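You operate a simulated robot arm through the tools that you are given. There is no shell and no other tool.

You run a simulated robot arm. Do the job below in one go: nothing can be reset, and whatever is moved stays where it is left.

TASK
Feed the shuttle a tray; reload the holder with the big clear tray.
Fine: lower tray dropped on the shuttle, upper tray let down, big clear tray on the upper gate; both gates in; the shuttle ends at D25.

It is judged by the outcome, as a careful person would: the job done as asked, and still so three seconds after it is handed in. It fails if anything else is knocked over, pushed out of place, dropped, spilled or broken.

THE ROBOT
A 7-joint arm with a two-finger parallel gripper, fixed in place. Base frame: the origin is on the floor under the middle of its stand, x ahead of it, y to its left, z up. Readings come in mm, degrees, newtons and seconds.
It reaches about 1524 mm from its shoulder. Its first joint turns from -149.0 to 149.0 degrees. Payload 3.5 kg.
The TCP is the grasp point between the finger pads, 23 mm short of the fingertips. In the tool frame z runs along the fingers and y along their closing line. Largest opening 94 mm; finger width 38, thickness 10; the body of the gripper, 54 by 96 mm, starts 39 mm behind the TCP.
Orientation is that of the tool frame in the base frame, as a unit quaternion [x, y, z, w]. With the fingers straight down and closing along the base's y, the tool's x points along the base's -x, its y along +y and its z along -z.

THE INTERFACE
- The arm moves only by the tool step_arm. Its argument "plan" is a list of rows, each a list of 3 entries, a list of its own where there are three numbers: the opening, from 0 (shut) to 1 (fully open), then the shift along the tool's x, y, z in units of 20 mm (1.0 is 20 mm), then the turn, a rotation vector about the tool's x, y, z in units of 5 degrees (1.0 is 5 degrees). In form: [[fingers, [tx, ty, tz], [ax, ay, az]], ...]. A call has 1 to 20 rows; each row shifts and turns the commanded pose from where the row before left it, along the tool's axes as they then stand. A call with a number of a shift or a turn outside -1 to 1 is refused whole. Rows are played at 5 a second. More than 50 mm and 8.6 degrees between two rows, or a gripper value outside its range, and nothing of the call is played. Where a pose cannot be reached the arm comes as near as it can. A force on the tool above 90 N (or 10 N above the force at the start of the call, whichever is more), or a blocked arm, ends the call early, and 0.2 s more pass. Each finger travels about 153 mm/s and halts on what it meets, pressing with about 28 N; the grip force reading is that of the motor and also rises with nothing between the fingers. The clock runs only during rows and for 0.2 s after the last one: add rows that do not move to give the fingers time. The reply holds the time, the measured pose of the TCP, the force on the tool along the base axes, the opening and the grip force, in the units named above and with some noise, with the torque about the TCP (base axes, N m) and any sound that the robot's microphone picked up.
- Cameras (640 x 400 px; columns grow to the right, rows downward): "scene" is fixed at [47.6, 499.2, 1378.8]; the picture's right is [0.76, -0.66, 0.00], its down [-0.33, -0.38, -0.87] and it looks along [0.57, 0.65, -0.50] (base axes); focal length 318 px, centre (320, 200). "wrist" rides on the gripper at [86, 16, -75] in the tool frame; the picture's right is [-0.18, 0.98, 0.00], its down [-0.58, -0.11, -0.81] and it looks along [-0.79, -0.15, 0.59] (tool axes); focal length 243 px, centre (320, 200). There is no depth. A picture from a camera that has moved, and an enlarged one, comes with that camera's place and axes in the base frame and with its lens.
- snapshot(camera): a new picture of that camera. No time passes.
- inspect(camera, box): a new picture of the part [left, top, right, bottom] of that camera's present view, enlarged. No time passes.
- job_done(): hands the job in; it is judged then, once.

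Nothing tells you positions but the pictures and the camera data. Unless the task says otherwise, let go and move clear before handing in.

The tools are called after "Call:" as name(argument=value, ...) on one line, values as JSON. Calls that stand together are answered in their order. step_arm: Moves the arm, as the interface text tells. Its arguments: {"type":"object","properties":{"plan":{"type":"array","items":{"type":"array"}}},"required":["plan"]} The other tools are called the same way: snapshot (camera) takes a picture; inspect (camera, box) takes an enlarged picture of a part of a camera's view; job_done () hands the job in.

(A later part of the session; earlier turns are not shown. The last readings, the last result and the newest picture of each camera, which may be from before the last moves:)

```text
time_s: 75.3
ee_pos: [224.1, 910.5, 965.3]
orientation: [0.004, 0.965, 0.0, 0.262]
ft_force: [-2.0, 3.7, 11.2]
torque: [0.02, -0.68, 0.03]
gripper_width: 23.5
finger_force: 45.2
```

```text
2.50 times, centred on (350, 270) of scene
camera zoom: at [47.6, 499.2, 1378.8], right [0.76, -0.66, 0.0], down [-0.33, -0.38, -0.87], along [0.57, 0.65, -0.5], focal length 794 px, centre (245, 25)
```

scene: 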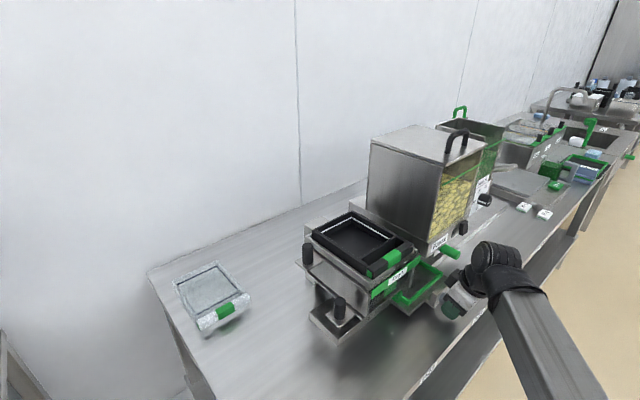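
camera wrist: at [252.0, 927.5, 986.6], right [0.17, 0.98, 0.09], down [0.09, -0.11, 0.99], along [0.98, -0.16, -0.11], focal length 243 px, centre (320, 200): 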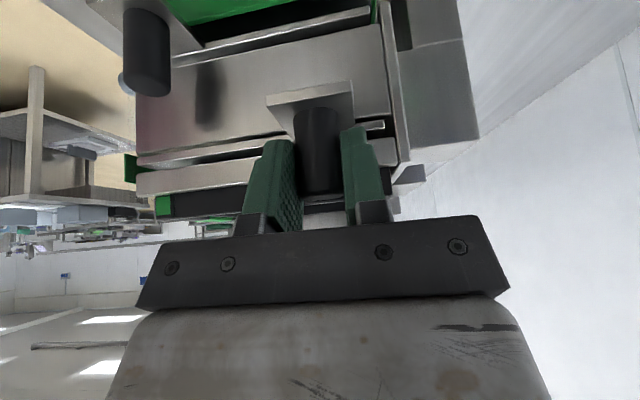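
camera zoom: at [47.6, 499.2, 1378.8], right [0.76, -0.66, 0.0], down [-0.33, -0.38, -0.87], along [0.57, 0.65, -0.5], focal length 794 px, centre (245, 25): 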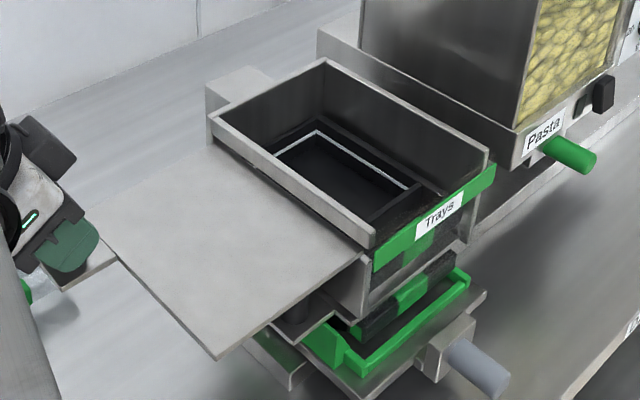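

The upper tray has dropped flat onto the lower gate. Now I'll push the upper gate back in.

Call:
step_arm(plan=[[0, [-0.432, 0.003, 0.252], [0, 0, 0]], [0, [-0.432, 0.003, 0.252], [0, 0, 0]], [0, [-0.432, 0.003, 0.252], [0, 0, 0]], [0, [-0.432, 0.003, 0.252], [0, 0, 0]], [0, [-0.432, 0.003, 0.252], [0, 0, 0]], [0, [-0.432, 0.003, 0.252], [0, 0, 0]], [0, [-0.432, 0.003, 0.252], [0, 0, 0]], [0, [-0.432, 0.003, 0.252], [0, 0, 0]], [0, [-0.432, 0.003, 0.252], [0, 0, 0]], [0, [-0.432, 0.003, 0.252], [0, 0, 0]], [0, [-0.432, 0.003, 0.252], [0, 0, 0]], [0, [-0.432, 0.003, 0.252], [0, 0, 0]], [0, [0, 0, 0], [0, 0, 0]]])

Call:
inspect(camera="scene", box=[270, 190, 430, 350])

```text
time_s: 78.1
ee_pos: [342.8, 909.2, 964.6]
orientation: [0.003, 0.965, 0.0, 0.261]
ft_force: [-0.7, 15.8, 10.5]
torque: [0.2, 0.13, 0.09]
gripper_width: 23.6
finger_force: 44.5
```

```text
2.50 times, centred on (350, 270) of scene
camera zoom: at [47.6, 499.2, 1378.8], right [0.76, -0.66, 0.0], down [-0.33, -0.38, -0.87], along [0.57, 0.65, -0.5], focal length 794 px, centre (245, 25)
```

zoom: 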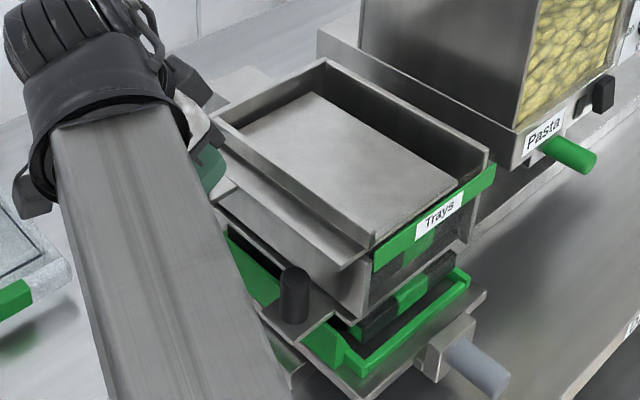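

Call:
step_arm(plan=[[0, [-0.432, 0.04, 0.252], [0, 0, 0]], [0, [-0.432, 0.003, 0.252], [0, 0, 0]], [0, [-0.09, 0, 0.05], [0, 0, 0]], [0, [0, 0, 0], [0, 0, 0]]])

Call:
inspect(camera="scene", box=[270, 190, 430, 350])

```text
time_s: 79.1
ee_pos: [364.9, 909.3, 965.1]
orientation: [0.003, 0.966, -0.002, 0.259]
ft_force: [-12.7, 4.5, 0.4]
torque: [0.13, 0.45, 0.04]
gripper_width: 23.9
finger_force: 44.9
```

```text
2.50 times, centred on (350, 270) of scene
camera zoom: at [47.6, 499.2, 1378.8], right [0.76, -0.66, 0.0], down [-0.33, -0.38, -0.87], along [0.57, 0.65, -0.5], focal length 794 px, centre (245, 25)
```

zoom: 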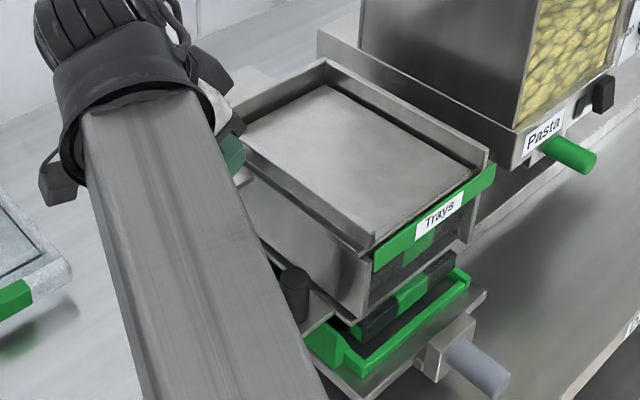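

Both gates are in: the upper one met its stop, and its plate is visible inside the chamber. I'll release, back off, and hover over the clear tray's handle.

Call:
step_arm(plan=[[1, [0, 0, 0], [0, 0, 0]], [1, [0, 0, 0], [0, 0, 0]], [1, [0, 0, 0], [0, 0, 0]], [1, [0.756, 0, -0.441], [0, 0, 0]], [1, [0.756, 0, -0.441], [0, 0, 0]], [1, [0.756, 0, -0.441], [0, 0, 0]], [1, [0.756, 0, -0.441], [0, 0, 0]], [1, [0.756, 0, -0.441], [0, 0, 0]], [1, [0.756, 0, -0.441], [0, 0, 0]], [1, [0, 0, 0], [0, 1, 0]], [1, [0, 0, 0], [0, 1, 0]], [1, [0, 0, 0], [0, 1, 0]], [1, [0, 0, 0], [0, 1, 0]], [1, [0, 0, 0], [0, 1, 0]], [1, [0, 0, 0], [0, 1, 0]]])

Call:
snapshot(camera="scene")

Call:
inspect(camera="scene", box=[300, 190, 450, 350])

Call:
snapshot(camera="wrist")

```text
time_s: 82.3
ee_pos: [261.3, 912.0, 965.7]
orientation: [0.003, 1.0, 0.0, 0.003]
ft_force: [-0.3, 0.5, 0.2]
torque: [0.0, 0.01, 0.01]
gripper_width: 93.9
finger_force: 0.1
```

```text
taken
```

scene: 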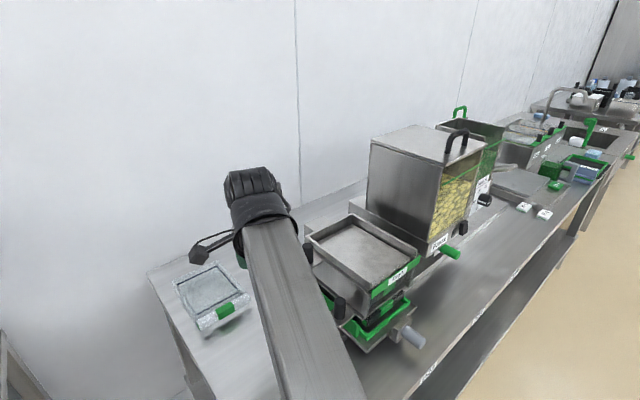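

```text
2.50 times, centred on (375, 270) of scene
camera zoom: at [47.6, 499.2, 1378.8], right [0.76, -0.66, 0.0], down [-0.33, -0.38, -0.87], along [0.57, 0.65, -0.5], focal length 794 px, centre (182, 25)
```

zoom: 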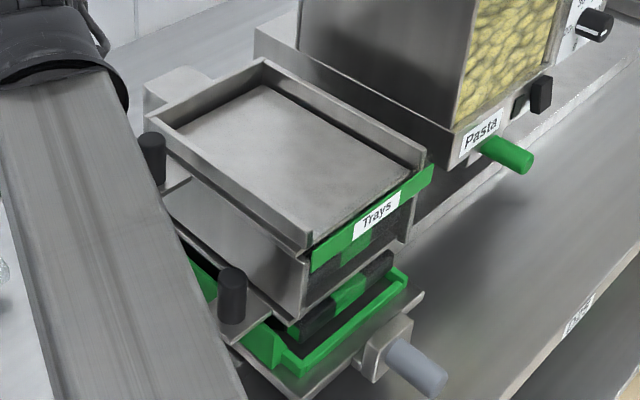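

```text
taken
camera wrist: at [174.7, 928.6, 1040.0], right [0.19, 0.98, 0.0], down [0.58, -0.11, 0.81], along [0.79, -0.15, -0.59], focal length 243 px, centre (320, 200)
```

wrist: 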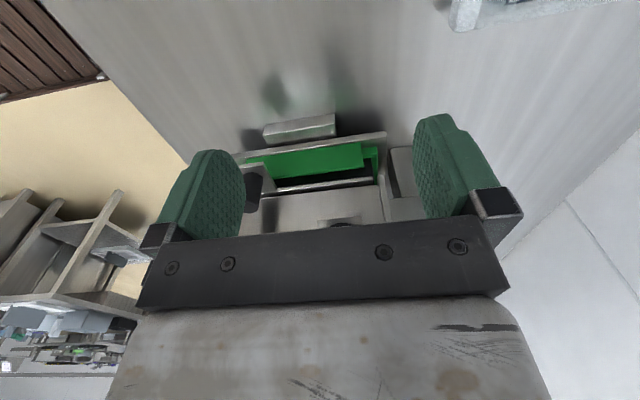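

The upper gate plate is visible inside the chamber with the walls around it, and the trays are seated below. Next I'll hover over the clear tray's handle bar with a narrowed opening.

Call:
step_arm(plan=[[1, [0.3, 0.932, 0.2], [0, 0, 0]], [1, [0.3, 0.932, 0.2], [0, 0, 0]], [1, [0.3, 0.932, 0.2], [0, 0, 0]], [1, [0.3, 0.932, 0.5], [0, 0, 0]], [1, [0.3, 0.932, 0.8], [0, 0, 0]], [0.7, [0.3, 0.932, 1], [0, 0, 0]], [0.4, [0.3, 0.932, 1], [0, 0, 0]], [0.3, [0, 0, 0.3], [0, 0, 0]], [0.3, [0, 0, 0], [0, 0, 0]]])

Call:
snapshot(camera="wrist")

Call:
inspect(camera="wrist", box=[220, 20, 420, 220])

```text
time_s: 84.3
ee_pos: [220.6, 1041.2, 880.1]
orientation: [0.003, 1.0, 0.0, 0.003]
ft_force: [-0.3, -0.6, -0.5]
torque: [0.01, -0.01, -0.01]
gripper_width: 28.3
finger_force: 0.2
```

```text
taken
camera wrist: at [134.3, 1058.8, 955.1], right [0.19, 0.98, 0.0], down [0.58, -0.11, 0.81], along [0.79, -0.15, -0.59], focal length 243 px, centre (320, 200)
```

wrist: 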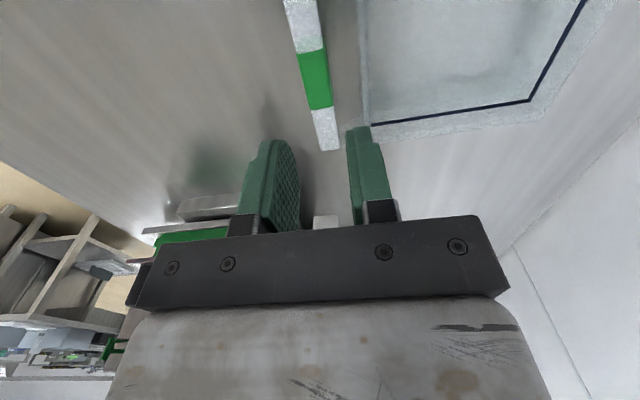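

```text
2.00 times, centred on (320, 120) of wrist
camera zoom: at [134.3, 1058.8, 955.1], right [0.19, 0.98, 0.0], down [0.58, -0.11, 0.81], along [0.79, -0.15, -0.59], focal length 485 px, centre (320, 360)
```

zoom: 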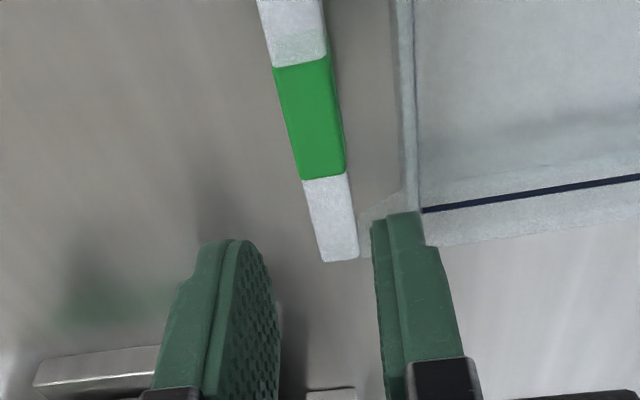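

The bar is at y≈1031–1049 with its green centre at x≈217, and the gap behind it runs to about y≈1069. The fingers at 27 mm fit around it, so I'll descend carefully.

Call:
step_arm(plan=[[0.285, [0.15, -0.02, 0.5], [0, 0, 0]], [0.285, [0, 0, 1], [0, 0, 0]], [0.285, [0, 0, 1], [0, 0, 0]], [0.285, [0, 0, 0.7], [0, 0, 0]], [0.285, [0, 0, 0], [0, 0, 0]]])

Call:
snapshot(camera="wrist")

Call:
inspect(camera="wrist", box=[220, 50, 420, 240])

```text
time_s: 85.5
ee_pos: [217.3, 1040.7, 816.2]
orientation: [0.003, 1.0, 0.0, 0.003]
ft_force: [0.2, 0.0, -0.3]
torque: [0.0, -0.01, 0.0]
gripper_width: 26.9
finger_force: 0.0
```

```text
taken
camera wrist: at [131.3, 1058.1, 890.8], right [0.19, 0.98, 0.0], down [0.58, -0.11, 0.81], along [0.79, -0.15, -0.59], focal length 243 px, centre (320, 200)
```

wrist: 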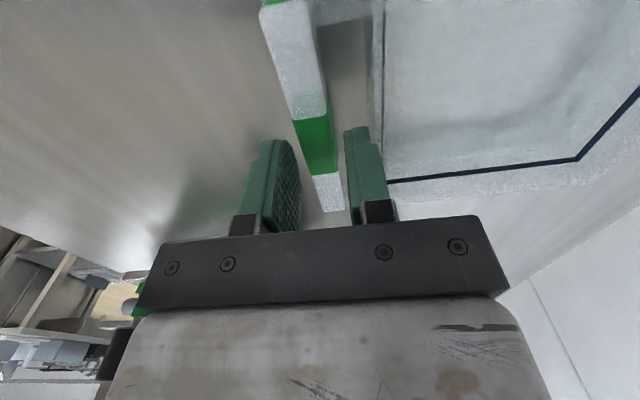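

```text
2.11 times, centred on (320, 145) of wrist
camera zoom: at [131.3, 1058.1, 890.8], right [0.19, 0.98, 0.0], down [0.58, -0.11, 0.81], along [0.79, -0.15, -0.59], focal length 511 px, centre (320, 316)
```

zoom: 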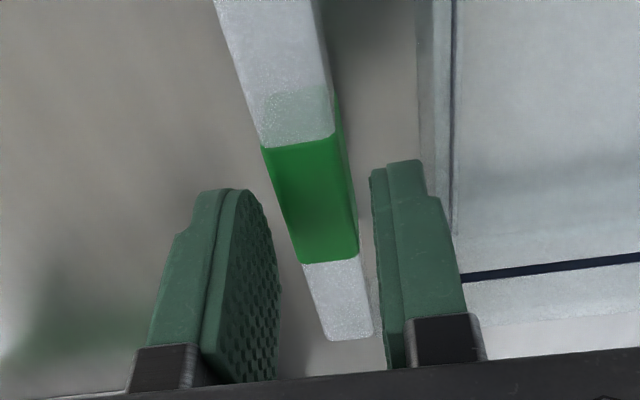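

Call:
step_arm(plan=[[0.268, [0, -0.06, 0], [0, 0, 0]], [0.268, [0, 0, 0.3], [0, 0, 0]], [0.268, [0, 0, 0.3], [0, 0, 0]], [0.268, [0, 0, 0.3], [0, 0, 0]], [0.268, [0, 0, 0.25], [0, 0, 0]], [0.268, [0, 0, 0], [0, 0, 0]]])

Call:
inspect(camera="wrist", box=[220, 50, 420, 240])

```text
time_s: 86.9
ee_pos: [217.6, 1039.0, 793.5]
orientation: [0.003, 1.0, 0.0, 0.003]
ft_force: [-0.1, -0.1, 0.2]
torque: [-0.04, 0.0, 0.02]
gripper_width: 25.2
finger_force: 0.1
```

```text
2.11 times, centred on (320, 145) of wrist
camera zoom: at [131.2, 1057.4, 868.3], right [0.19, 0.98, 0.0], down [0.58, -0.11, 0.81], along [0.79, -0.15, -0.59], focal length 511 px, centre (320, 316)
```

zoom: 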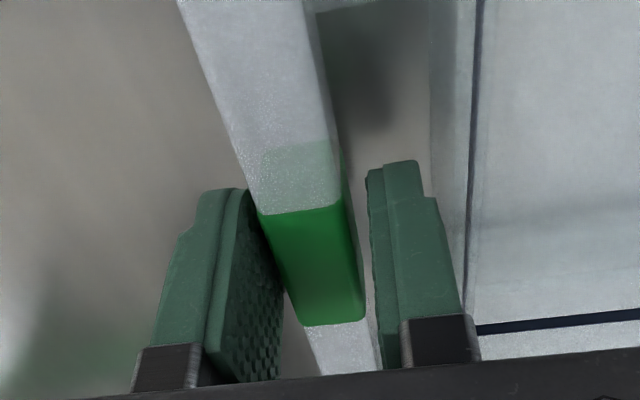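

The fingers straddle the bar without contact. Closing the grip.

Call:
step_arm(plan=[[0, [0, 0, 0], [0, 0, 0]], [0, [0, 0, 0], [0, 0, 0]], [0, [0, 0, 0], [0, 0, 0]]])

Call:
inspect(camera="wrist", box=[220, 50, 420, 240])

```text
time_s: 87.7
ee_pos: [217.1, 1039.9, 794.0]
orientation: [0.003, 1.0, 0.0, 0.002]
ft_force: [0.4, -0.1, 0.1]
torque: [-0.02, -0.01, -0.01]
gripper_width: 17.5
finger_force: 28.1
```

```text
2.11 times, centred on (320, 145) of wrist
camera zoom: at [131.2, 1057.4, 868.4], right [0.19, 0.98, 0.0], down [0.58, -0.11, 0.81], along [0.79, -0.15, -0.59], focal length 511 px, centre (320, 316)
```

zoom: 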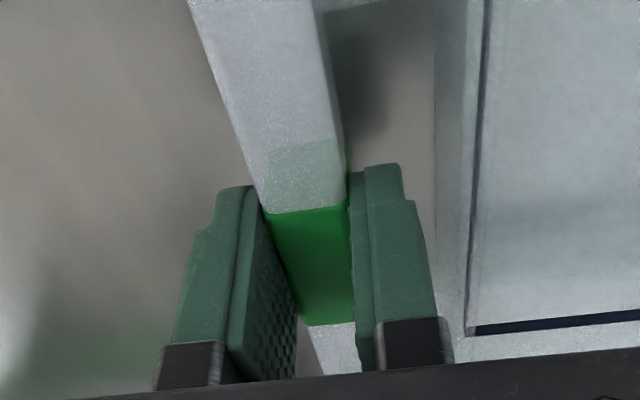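

Gripped at 17.5 mm. I'll lift a little and check how the tray hangs.

Call:
step_arm(plan=[[0, [0, 0, -0.25], [0, 0, 0]], [0, [0, 0, -0.25], [0, 0, 0]], [0, [0, 0, -0.25], [0, 0, 0]], [0, [0, 0, 0], [0, 0, 0]]])

Call:
inspect(camera="scene", box=[140, 220, 300, 350])

Call:
snapshot(camera="wrist")

```text
time_s: 88.7
ee_pos: [218.2, 1040.8, 808.5]
orientation: [0.004, 1.0, 0.001, 0.003]
ft_force: [1.1, -0.2, -1.0]
torque: [-0.05, -0.01, 0.02]
gripper_width: 17.2
finger_force: 28.1
```

```text
3.08 times, centred on (220, 285) of scene
camera zoom: at [47.6, 499.2, 1378.8], right [0.76, -0.66, 0.0], down [-0.33, -0.38, -0.87], along [0.57, 0.65, -0.5], focal length 977 px, centre (628, -62)
```

zoom: 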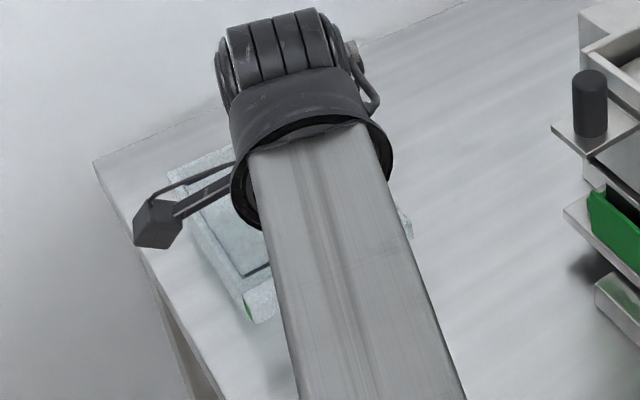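

```text
taken
camera wrist: at [131.4, 1057.3, 883.4], right [0.19, 0.98, 0.0], down [0.58, -0.11, 0.81], along [0.79, -0.15, -0.59], focal length 243 px, centre (320, 200)
```

wrist: 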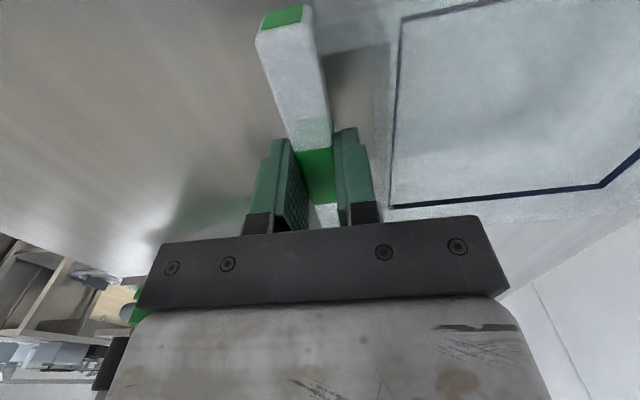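

The tray hangs level and light, and it moves with the gripper. I'll lift it to a safe height.

Call:
step_arm(plan=[[0, [0, 0, -0.5], [0, 0, 0]], [0, [0, 0, -0.8], [0, 0, 0]], [0, [0, 0, -0.8], [0, 0, 0]], [0, [0, 0, -0.8], [0, 0, 0]], [0, [0, 0, -0.8], [0, 0, 0]], [0, [0, 0, -0.8], [0, 0, 0]], [0, [0, 0, -0.8], [0, 0, 0]], [0, [0, 0, -0.8], [0, 0, 0]], [0, [0, 0, -0.8], [0, 0, 0]], [0, [0, 0, -0.8], [0, 0, 0]], [0, [0, 0, -0.8], [0, 0, 0]], [0, [0, 0, -0.8], [0, 0, 0]], [0, [0, 0, -0.8], [0, 0, 0]], [0, [0, 0, -0.8], [0, 0, 0]], [0, [0, 0, -0.8], [0, 0, 0]], [0, [0, 0, -0.8], [0, 0, 0]], [0, [0, 0, -0.5], [0, 0, 0]], [0, [0, 0, 0], [0, 0, 0]]])

Call:
snapshot(camera="wrist")

Call:
snapshot(camera="scene")

```text
time_s: 92.5
ee_pos: [217.7, 1039.6, 1068.2]
orientation: [0.004, 1.0, 0.001, 0.002]
ft_force: [-0.6, -0.2, -0.6]
torque: [-0.08, 0.03, -0.02]
gripper_width: 17.4
finger_force: 27.9
```

```text
taken
camera wrist: at [130.2, 1057.3, 1143.5], right [0.19, 0.98, 0.0], down [0.58, -0.11, 0.81], along [0.79, -0.15, -0.59], focal length 243 px, centre (320, 200)
```

wrist: 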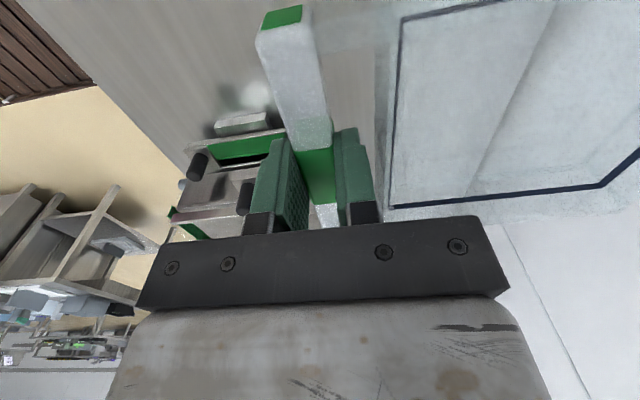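

```text
taken
```

scene: 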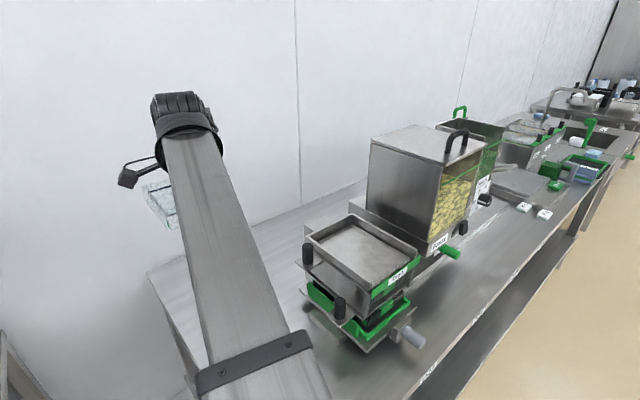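

The tray is held firmly. The holder's upper chamber is now unobstructed in the scene view, so I'll measure it before carrying the tray over.

Call:
inspect(camera="scene", box=[295, 200, 425, 320])

Call:
inspect(camera="wrist", box=[160, 90, 300, 250])

```text
3.33 times, centred on (360, 260) of scene
camera zoom: at [47.6, 499.2, 1378.8], right [0.76, -0.66, 0.0], down [-0.33, -0.38, -0.87], along [0.57, 0.65, -0.5], focal length 1058 px, centre (187, 0)
```

zoom: 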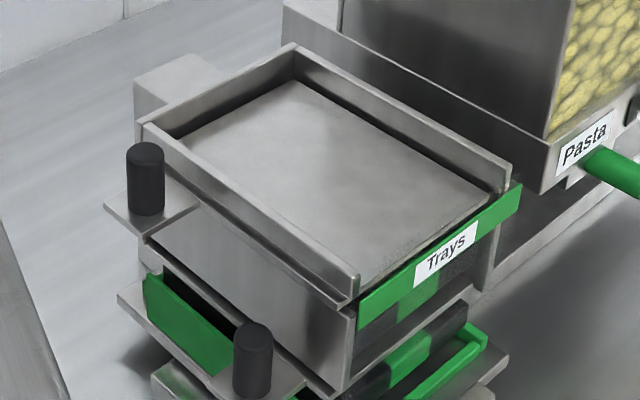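

```text
2.50 times, centred on (230, 170) of wrist
camera zoom: at [130.2, 1057.3, 1143.5], right [0.19, 0.98, 0.0], down [0.58, -0.11, 0.81], along [0.79, -0.15, -0.59], focal length 606 px, centre (545, 275)
```

zoom: 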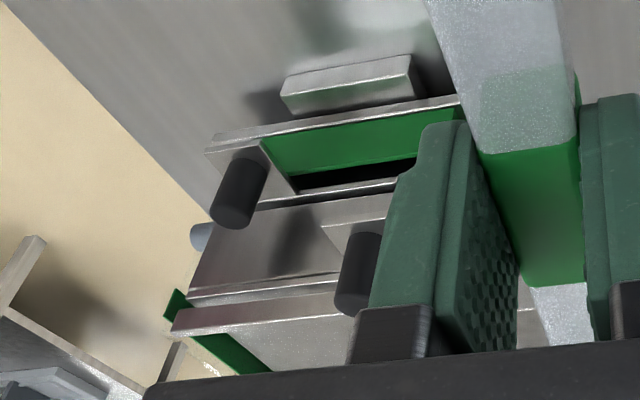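

I'll correct the small yaw error and carry the tray diagonally over to above the holder at this height.

Call:
step_arm(plan=[[0, [0, 0, 0], [0, 0, -0.09]], [0, [-0.4, -0.4, 0], [0, 0, 0]], [0, [-0.7, -0.7, 0], [0, 0, 0]], [0, [-0.8, -0.8, 0], [0, 0, 0]], [0, [-0.8, -0.8, 0], [0, 0, 0]], [0, [-0.8, -0.8, 0], [0, 0, 0]], [0, [-0.8, -0.8, 0], [0, 0, 0]], [0, [-0.8, -0.8, 0], [0, 0, 0]], [0, [-0.8, -0.8, 0], [0, 0, 0]], [0, [-0.8, -0.8, 0], [0, 0, 0]], [0, [-0.8, -0.8, 0], [0, 0, 0]], [0, [-0.8, -0.8, 0], [0, 0, 0]], [0, [-0.8, -0.8, 0], [0, 0, 0]], [0, [-0.8, -0.8, 0], [0, 0, 0]], [0, [-0.8, -0.8, 0], [0, 0, 0]], [0, [-0.8, -0.8, 0], [0, 0, 0]], [0, [-0.7, -0.7, 0], [0, 0, 0]], [0, [-0.4, -0.4, 0], [0, 0, 0]], [0, [0, 0, 0], [0, 0, 0]]])

Call:
snapshot(camera="wrist")

Call:
snapshot(camera="scene")

Call:
inspect(camera="scene", box=[295, 190, 425, 320])

```text
time_s: 96.5
ee_pos: [468.0, 788.2, 1070.6]
orientation: [0.0, 1.0, 0.001, 0.003]
ft_force: [-0.7, -0.3, -1.1]
torque: [-0.05, 0.0, 0.01]
gripper_width: 17.6
finger_force: 28.4
```

```text
taken
camera wrist: at [382.2, 804.9, 1145.0], right [0.18, 0.98, 0.0], down [0.58, -0.11, 0.81], along [0.8, -0.15, -0.59], focal length 243 px, centre (320, 200)
```

wrist: 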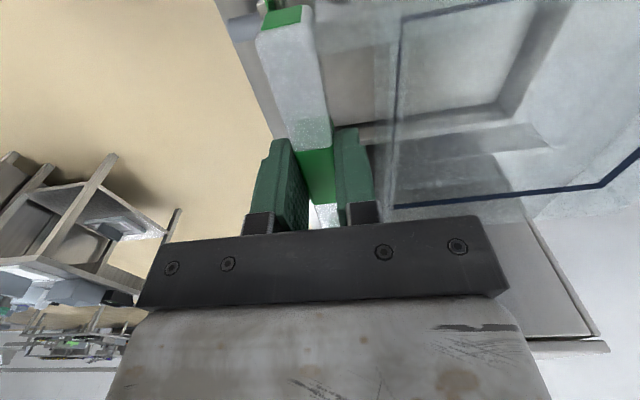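

```text
taken
```

scene: 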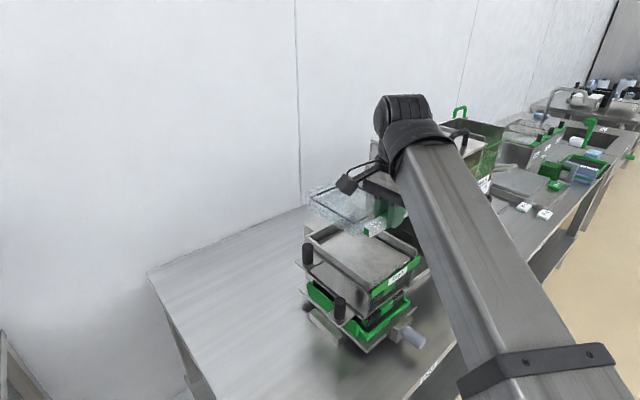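

```text
3.08 times, centred on (360, 255) of scene
camera zoom: at [47.6, 499.2, 1378.8], right [0.76, -0.66, 0.0], down [-0.33, -0.38, -0.87], along [0.57, 0.65, -0.5], focal length 977 px, centre (197, 31)
```

zoom: 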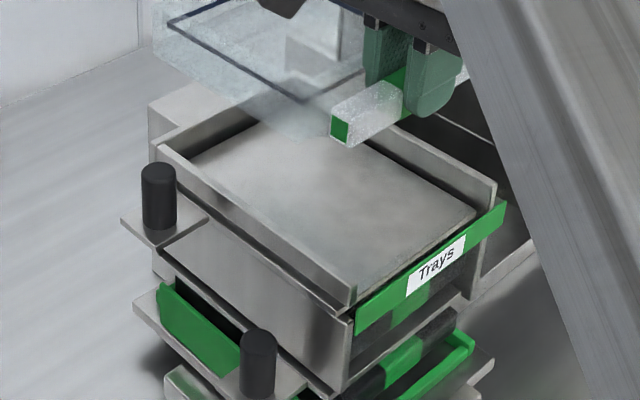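

Call:
step_arm(plan=[[0, [-0.38, -0.33, 0], [0, 0, 0]], [0, [-0.37, -0.33, 0], [0, 0, 0]], [0, [0, 0, 0.5], [0, 0, 0]], [0, [0, 0, 0.7], [0, 0, 0]], [0, [0, 0, 0.7], [0, 0, 0]], [0, [0, 0, 0.5], [0, 0, 0]], [0, [0, 0, 0], [0, 0, 0]]])

Call:
inspect(camera="scene", box=[295, 190, 425, 320])

Call:
snapshot(camera="wrist")

```text
time_s: 98.1
ee_pos: [484.1, 775.3, 1023.3]
orientation: [0.0, 1.0, 0.0, 0.003]
ft_force: [0.2, 0.9, -1.4]
torque: [-0.07, -0.04, 0.02]
gripper_width: 17.3
finger_force: 27.8
```

```text
3.08 times, centred on (360, 255) of scene
camera zoom: at [47.6, 499.2, 1378.8], right [0.76, -0.66, 0.0], down [-0.33, -0.38, -0.87], along [0.57, 0.65, -0.5], focal length 977 px, centre (197, 31)
```

zoom: 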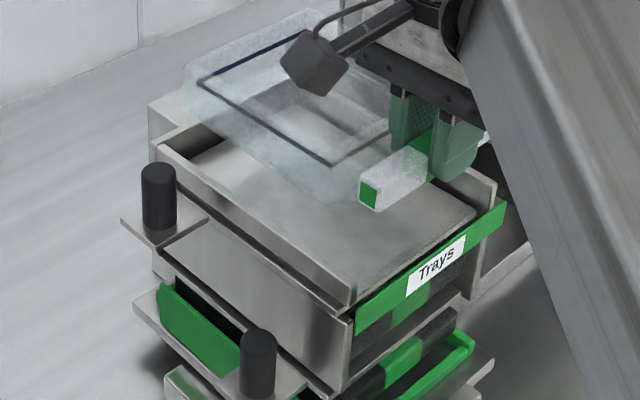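

```text
taken
camera wrist: at [397.7, 791.6, 1097.2], right [0.18, 0.98, 0.0], down [0.58, -0.11, 0.81], along [0.8, -0.15, -0.59], focal length 243 px, centre (320, 200)
```

wrist: 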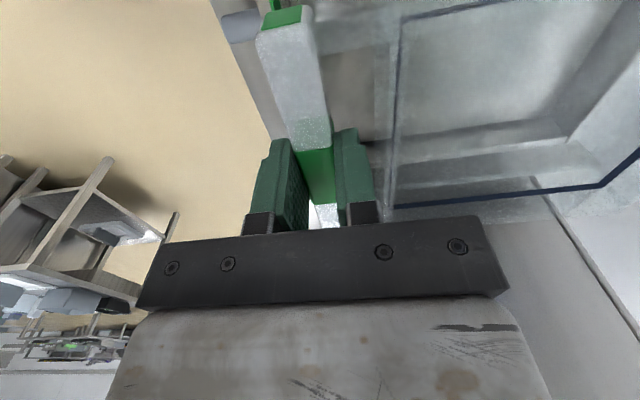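

Call:
inspect(camera="wrist", box=[340, 0, 640, 215])

Call:
inspect(camera="scene", box=[335, 220, 405, 290])

```text
1.86 times, centred on (490, 108) of wrist
camera zoom: at [397.7, 791.6, 1097.2], right [0.18, 0.98, 0.0], down [0.58, -0.11, 0.81], along [0.8, -0.15, -0.59], focal length 451 px, centre (4, 372)
```

zoom: 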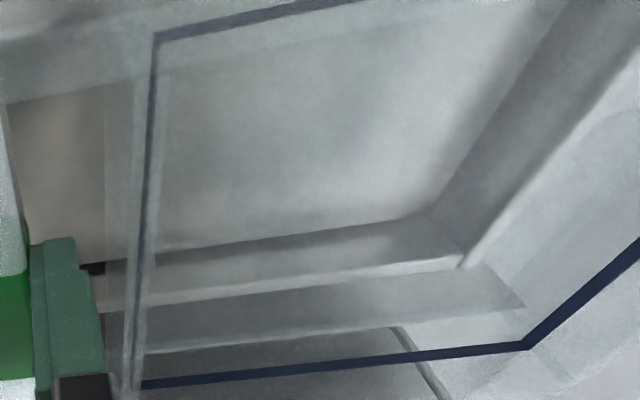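

```text
5.71 times, centred on (370, 255) of scene
camera zoom: at [47.6, 499.2, 1378.8], right [0.76, -0.66, 0.0], down [-0.33, -0.38, -0.87], along [0.57, 0.65, -0.5], focal length 1814 px, centre (34, -114)
```

zoom: 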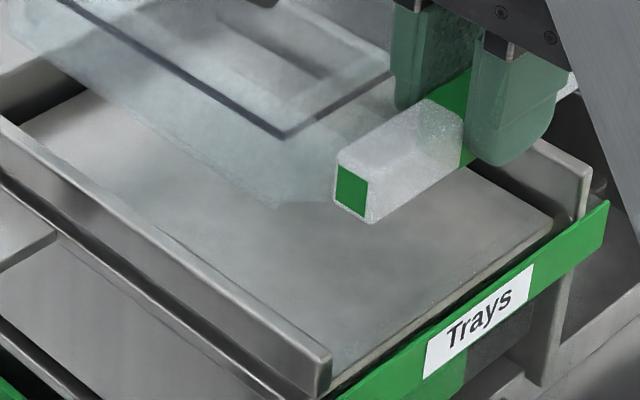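

The tray is above the chamber. From the view through the clear tray, the right wall's inner face is at x≈545.5 and the back wall's at y≈948.5, so I should shift the tray about −4 mm in x and −3 mm in y. I'll do that, lower to just above the walls, and re-check.

Call:
step_arm(plan=[[0, [0.2, -0.15, 0], [0, 0, 0]], [0, [0, 0, 0.4], [0, 0, 0]], [0, [0, 0, 0.4], [0, 0, 0]], [0, [0, 0, 0.3], [0, 0, 0]], [0, [0, 0, 0], [0, 0, 0]]])

Call:
inspect(camera="scene", box=[300, 210, 420, 300])

Call:
inspect(camera="wrist", box=[340, 0, 640, 215])

Call:
inspect(camera="scene", box=[330, 230, 390, 290])

```text
time_s: 99.3
ee_pos: [479.2, 771.2, 999.3]
orientation: [0.0, 1.0, 0.0, 0.002]
ft_force: [1.2, 0.0, 0.4]
torque: [-0.1, -0.01, 0.01]
gripper_width: 17.2
finger_force: 27.8
```

```text
4.44 times, centred on (360, 255) of scene
camera zoom: at [47.6, 499.2, 1378.8], right [0.76, -0.66, 0.0], down [-0.33, -0.38, -0.87], along [0.57, 0.65, -0.5], focal length 1411 px, centre (142, -44)
```

zoom: 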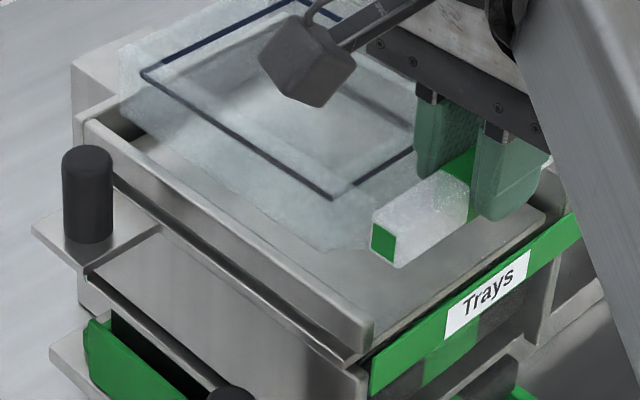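

```text
1.86 times, centred on (490, 108) of wrist
camera zoom: at [393.8, 788.7, 1074.8], right [0.18, 0.98, 0.0], down [0.58, -0.11, 0.81], along [0.8, -0.15, -0.59], focal length 451 px, centre (4, 372)
```

zoom: 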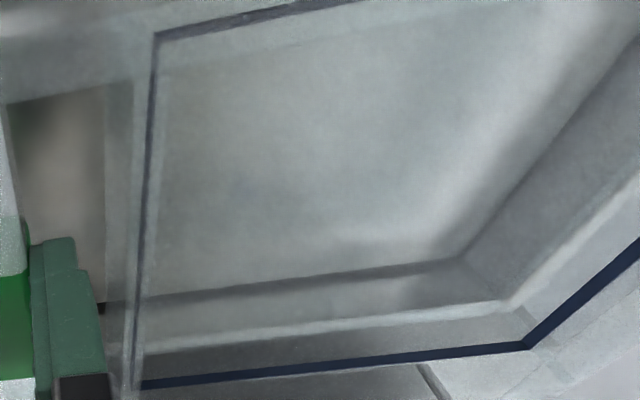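

```text
6.67 times, centred on (360, 260) of scene
camera zoom: at [47.6, 499.2, 1378.8], right [0.76, -0.66, 0.0], down [-0.33, -0.38, -0.87], along [0.57, 0.65, -0.5], focal length 2117 px, centre (53, -200)
```

zoom: 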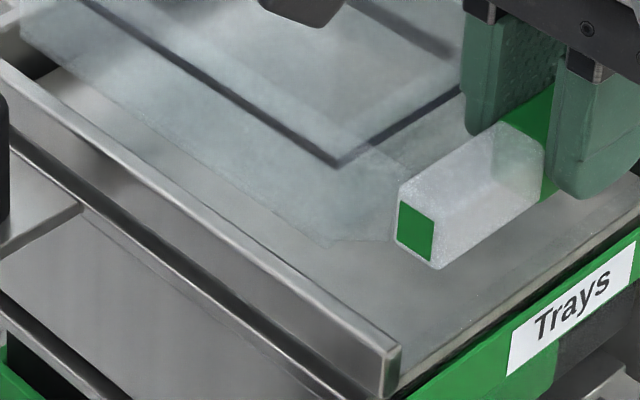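

From the pictures, the tray's tapered base has several mm of clearance to each wall. I'll nudge it 1.3 mm to centre it and lower gently, watching the force.

Call:
step_arm(plan=[[0, [0.065, 0, 0], [0, 0, 0]], [0, [0, 0, 0.25], [0, 0, 0]], [0, [0, 0, 0.25], [0, 0, 0]], [0, [0, 0, 0.2], [0, 0, 0]], [0, [0, 0, 0], [0, 0, 0]]])

Call:
inspect(camera="scene", box=[300, 210, 420, 300])

Call:
inspect(camera="wrist", box=[340, 0, 640, 215])

```text
time_s: 100.5
ee_pos: [477.7, 773.4, 988.0]
orientation: [0.0, 1.0, 0.0, 0.002]
ft_force: [-0.6, 0.1, 0.1]
torque: [-0.07, 0.01, -0.03]
gripper_width: 17.1
finger_force: 28.1
```

```text
4.44 times, centred on (360, 255) of scene
camera zoom: at [47.6, 499.2, 1378.8], right [0.76, -0.66, 0.0], down [-0.33, -0.38, -0.87], along [0.57, 0.65, -0.5], focal length 1411 px, centre (142, -44)
```

zoom: 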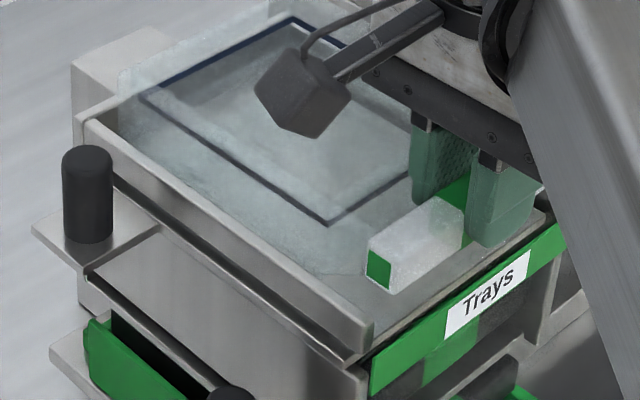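

```text
1.86 times, centred on (490, 108) of wrist
camera zoom: at [392.5, 788.7, 1060.9], right [0.18, 0.98, 0.0], down [0.58, -0.11, 0.81], along [0.8, -0.15, -0.59], focal length 451 px, centre (4, 372)
```

zoom: 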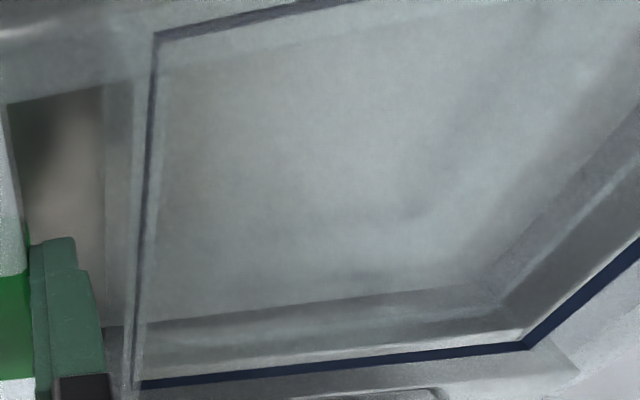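

Call:
step_arm(plan=[[0, [0, 0, 0.2], [0, 0, 0]], [0, [0, 0, 0.15], [0, 0, 0]], [0, [0, 0, 0], [0, 0, 0]]])

Call:
inspect(camera="scene", box=[300, 210, 420, 300])

```text
time_s: 101.3
ee_pos: [480.2, 773.3, 979.9]
orientation: [0.0, 1.0, 0.0, 0.003]
ft_force: [-0.4, 0.7, -0.2]
torque: [-0.04, -0.04, 0.0]
gripper_width: 17.2
finger_force: 28.1
```

```text
4.44 times, centred on (360, 255) of scene
camera zoom: at [47.6, 499.2, 1378.8], right [0.76, -0.66, 0.0], down [-0.33, -0.38, -0.87], along [0.57, 0.65, -0.5], focal length 1411 px, centre (142, -44)
```

zoom: 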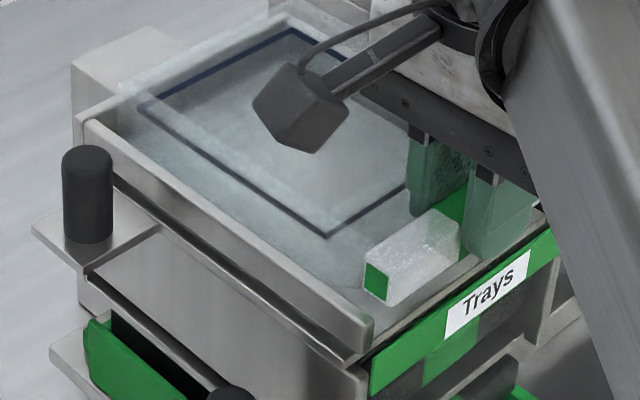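

Call:
step_arm(plan=[[0, [0, 0, 0.1], [0, 0, 0]], [0, [0, 0, 0.1], [0, 0, 0]], [0, [0, 0, 0], [0, 0, 0]]])

```text
time_s: 102.1
ee_pos: [478.4, 772.1, 975.9]
orientation: [0.0, 1.0, 0.001, 0.003]
ft_force: [0.8, 4.8, 27.6]
torque: [-0.15, 0.0, 0.01]
gripper_width: 17.8
finger_force: 28.1
```

The force rose to about 28 N, so something touches. I'll look closely before going further.

Call:
inspect(camera="scene", box=[350, 230, 430, 310])

Call:
inspect(camera="scene", box=[300, 200, 420, 300])

Call:
snapshot(camera="wrist")

```text
5.00 times, centred on (390, 270) of scene
camera zoom: at [47.6, 499.2, 1378.8], right [0.76, -0.66, 0.0], down [-0.33, -0.38, -0.87], along [0.57, 0.65, -0.5], focal length 1588 px, centre (-30, -150)
```

zoom: 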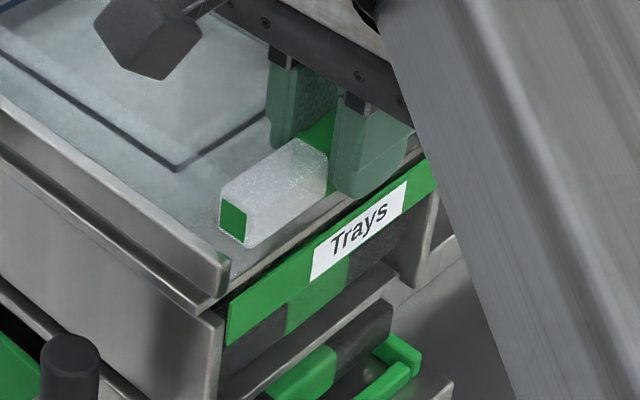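

```text
4.00 times, centred on (360, 250) of scene
camera zoom: at [47.6, 499.2, 1378.8], right [0.76, -0.66, 0.0], down [-0.33, -0.38, -0.87], along [0.57, 0.65, -0.5], focal length 1270 px, centre (160, 0)
```

zoom: 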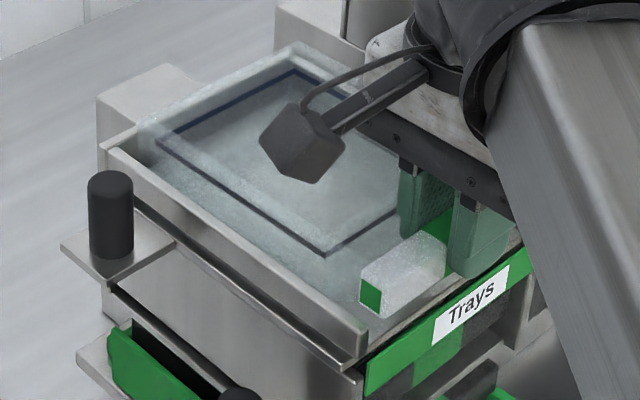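

```text
taken
camera wrist: at [392.2, 788.9, 1050.8], right [0.18, 0.98, 0.0], down [0.58, -0.11, 0.81], along [0.8, -0.15, -0.59], focal length 243 px, centre (320, 200)
```

wrist: 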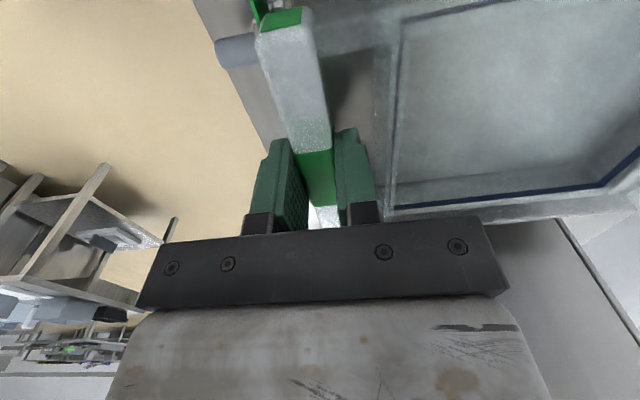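

Call:
inspect(camera="scene", box=[385, 235, 435, 285])

Call:
inspect(camera="wrist", box=[230, 100, 400, 240])

Call:
inspect(camera="scene", box=[345, 250, 405, 300])

```text
8.00 times, centred on (410, 260) of scene
camera zoom: at [47.6, 499.2, 1378.8], right [0.76, -0.66, 0.0], down [-0.33, -0.38, -0.87], along [0.57, 0.65, -0.5], focal length 2540 px, centre (-400, -280)
```

zoom: 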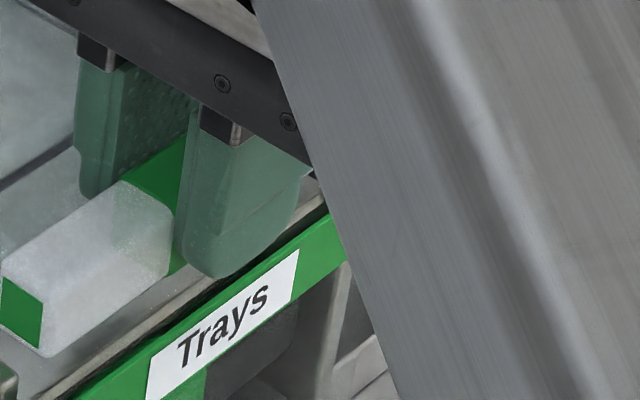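

```text
2.86 times, centred on (315, 170) of wrist
camera zoom: at [392.2, 788.9, 1050.8], right [0.18, 0.98, 0.0], down [0.58, -0.11, 0.81], along [0.8, -0.15, -0.59], focal length 693 px, centre (334, 286)
```

zoom: 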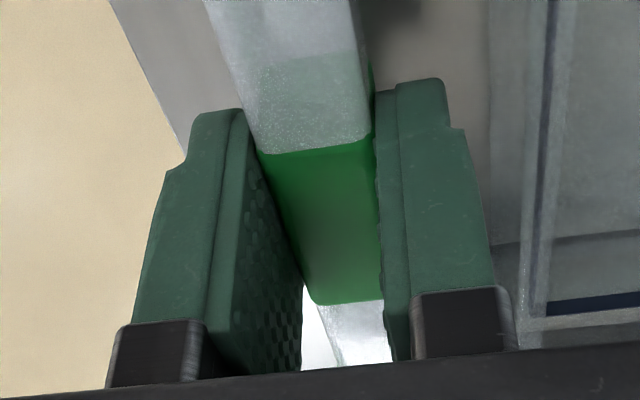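

```text
8.00 times, centred on (375, 275) of scene
camera zoom: at [47.6, 499.2, 1378.8], right [0.76, -0.66, 0.0], down [-0.33, -0.38, -0.87], along [0.57, 0.65, -0.5], focal length 2540 px, centre (-120, -400)
```

zoom: 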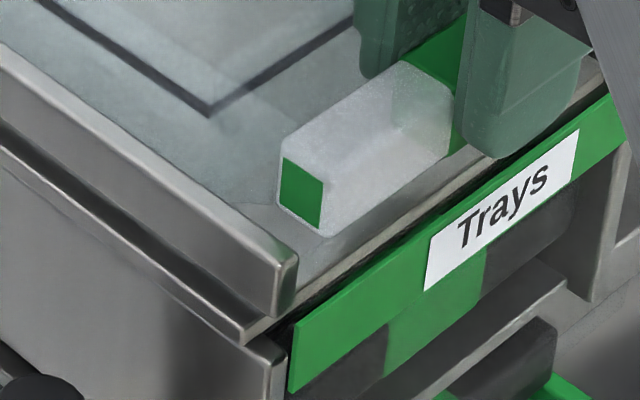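

Call:
step_arm(plan=[[0, [0, 0, -0.05], [0, 0, 0]], [0, [0, 0, 0], [0, 0, 0]]])

```text
time_s: 102.7
ee_pos: [478.4, 772.7, 975.9]
orientation: [-0.001, 1.0, 0.0, 0.003]
ft_force: [-0.1, 6.6, 15.9]
torque: [-0.04, -0.24, 0.12]
gripper_width: 17.4
finger_force: 28.1
```

Contact began at TCP z≈977, which is just where the tray's base should meet the gate (tray base 46 mm below the TCP, gate at 931). I'll ease off the force, open the fingers slightly, and check that the tray stays put.

Call:
step_arm(plan=[[0, [0, 0, -0.05], [0, 0, 0]], [0, [0, 0, 0], [0, 0, 0]], [0.26, [0, 0, 0], [0, 0, 0]], [0.26, [0, 0, 0], [0, 0, 0]], [0.26, [0, 0, 0], [0, 0, 0]]])

Call:
inspect(camera="scene", box=[300, 200, 420, 300])

Call:
inspect(camera="wrist", box=[230, 60, 430, 240])

```text
time_s: 103.9
ee_pos: [478.6, 771.6, 976.9]
orientation: [0.0, 1.0, -0.001, 0.003]
ft_force: [-0.2, 0.2, 0.2]
torque: [-0.03, 0.01, 0.01]
gripper_width: 24.3
finger_force: 0.1
```

```text
4.00 times, centred on (360, 250) of scene
camera zoom: at [47.6, 499.2, 1378.8], right [0.76, -0.66, 0.0], down [-0.33, -0.38, -0.87], along [0.57, 0.65, -0.5], focal length 1270 px, centre (160, 0)
```

zoom: 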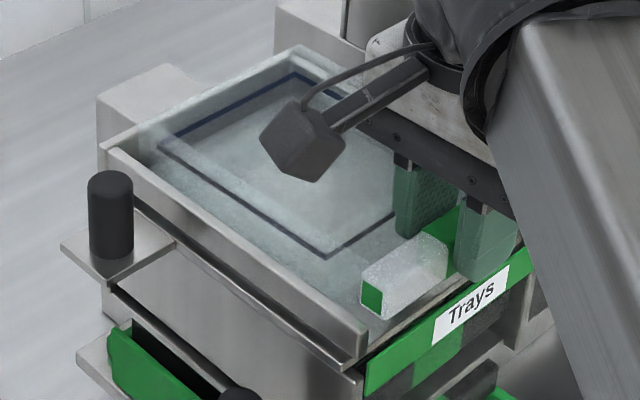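

```text
2.22 times, centred on (330, 150) of wrist
camera zoom: at [392.2, 788.7, 1051.7], right [0.18, 0.98, 0.0], down [0.58, -0.11, 0.81], along [0.8, -0.15, -0.59], focal length 539 px, centre (298, 311)
```

zoom: 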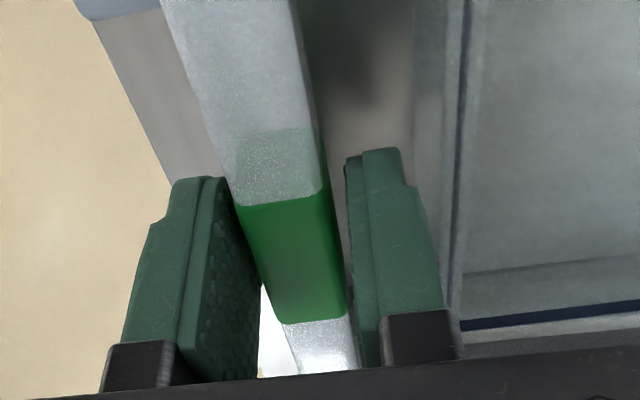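

The tray stays put, resting on the gate with zero force. I'll open slightly more and rise slowly out of the handle gap.

Call:
step_arm(plan=[[0.29, [0, -0.03, 0], [0, 0, 0]], [0.29, [0, 0, 0], [0, 0, 0]], [0.29, [0, 0, -0.25], [0, 0, 0]], [0.29, [0, 0, -0.3], [0, 0, 0]], [0.29, [0, 0, -0.4], [0, 0, 0]], [0.29, [0, 0, -0.5], [0, 0, 0]], [0.29, [0, 0, -0.8], [0, 0, 0]]])

Call:
inspect(camera="scene", box=[300, 200, 420, 300])

Call:
snapshot(camera="wrist")

```text
time_s: 105.5
ee_pos: [478.3, 770.8, 1023.6]
orientation: [0.0, 1.0, -0.001, 0.003]
ft_force: [0.2, -0.7, 0.2]
torque: [0.03, 0.0, 0.0]
gripper_width: 27.4
finger_force: 0.1
```

```text
4.00 times, centred on (360, 250) of scene
camera zoom: at [47.6, 499.2, 1378.8], right [0.76, -0.66, 0.0], down [-0.33, -0.38, -0.87], along [0.57, 0.65, -0.5], focal length 1270 px, centre (160, 0)
```

zoom: 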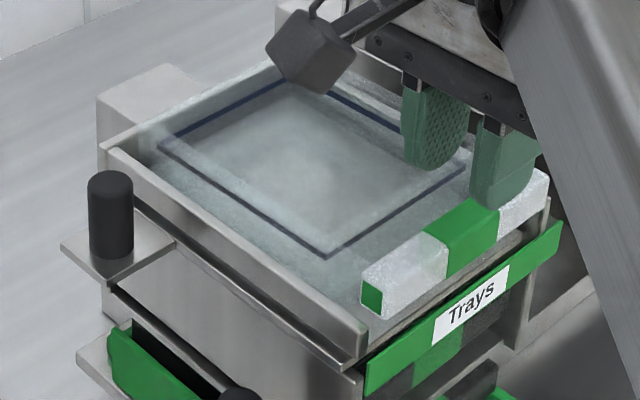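

```text
taken
camera wrist: at [392.1, 787.5, 1097.3], right [0.18, 0.98, 0.0], down [0.58, -0.11, 0.81], along [0.8, -0.15, -0.59], focal length 243 px, centre (320, 200)
```

wrist: 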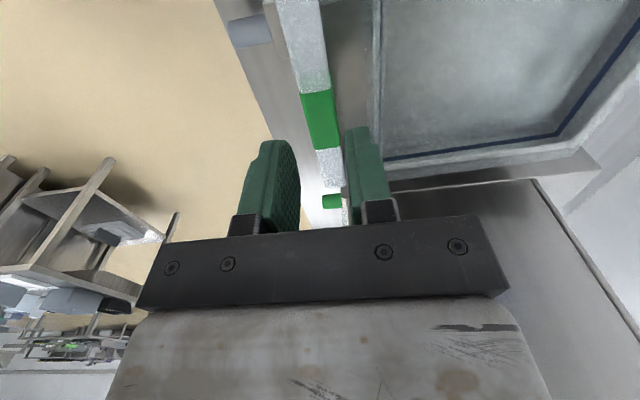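

The clear tray is seated inside the upper chamber. Now the shuttle: I'll back out toward −y, lower, and turn to −90° for the handle.

Call:
step_arm(plan=[[0.29, [0, 0, -0.5], [0, 0, 0]], [0.29, [0, -1, 0], [0, 0, 0]], [0.29, [0, -1, 0], [0, 0, 0]], [0.29, [0, -1, 0], [0, 0, 0]], [0.29, [0, -1, 0], [0, 0, 0]], [0.29, [0, -1, 0], [0, 0, 0]], [0.29, [0, -1, 0], [0, 0, 0]], [0.29, [0, 0, 1], [0, 0, 0]], [0.29, [0, 0, 1], [0, 0, 0]], [0.29, [0, 0, 1], [0, 0, 0]], [0.29, [0, 0, 1], [0, 0, 0]], [0.29, [0, 0, 1], [0, 0, 0]]])

```text
time_s: 108.1
ee_pos: [479.5, 652.2, 932.5]
orientation: [0.0, 1.0, 0.0, 0.002]
ft_force: [-0.2, 1.0, -0.4]
torque: [0.02, -0.01, -0.03]
gripper_width: 27.7
finger_force: 0.0
```

Call:
step_arm(plan=[[0.5, [0, 0, 0], [0, 0, -1]], [0.7, [0, 0, 0], [0, 0, -1]], [1, [0, 0, 0], [0, 0, -1]], [1, [0, 0, 0], [0, 0, -1]], [1, [0, 0, 0], [0, 0, -1]], [1, [0, 0, 0], [0, 0, -1]], [1, [0, 0, 0], [0, 0, -1]], [1, [0, 0, 0], [0, 0, -1]], [1, [0, 0, 0], [0, 0, -1]]])

```text
time_s: 110.1
ee_pos: [479.2, 650.7, 932.3]
orientation: [-0.383, 0.924, -0.001, 0.002]
ft_force: [0.7, -0.9, 0.8]
torque: [0.02, 0.0, 0.01]
gripper_width: 93.9
finger_force: 0.0
```

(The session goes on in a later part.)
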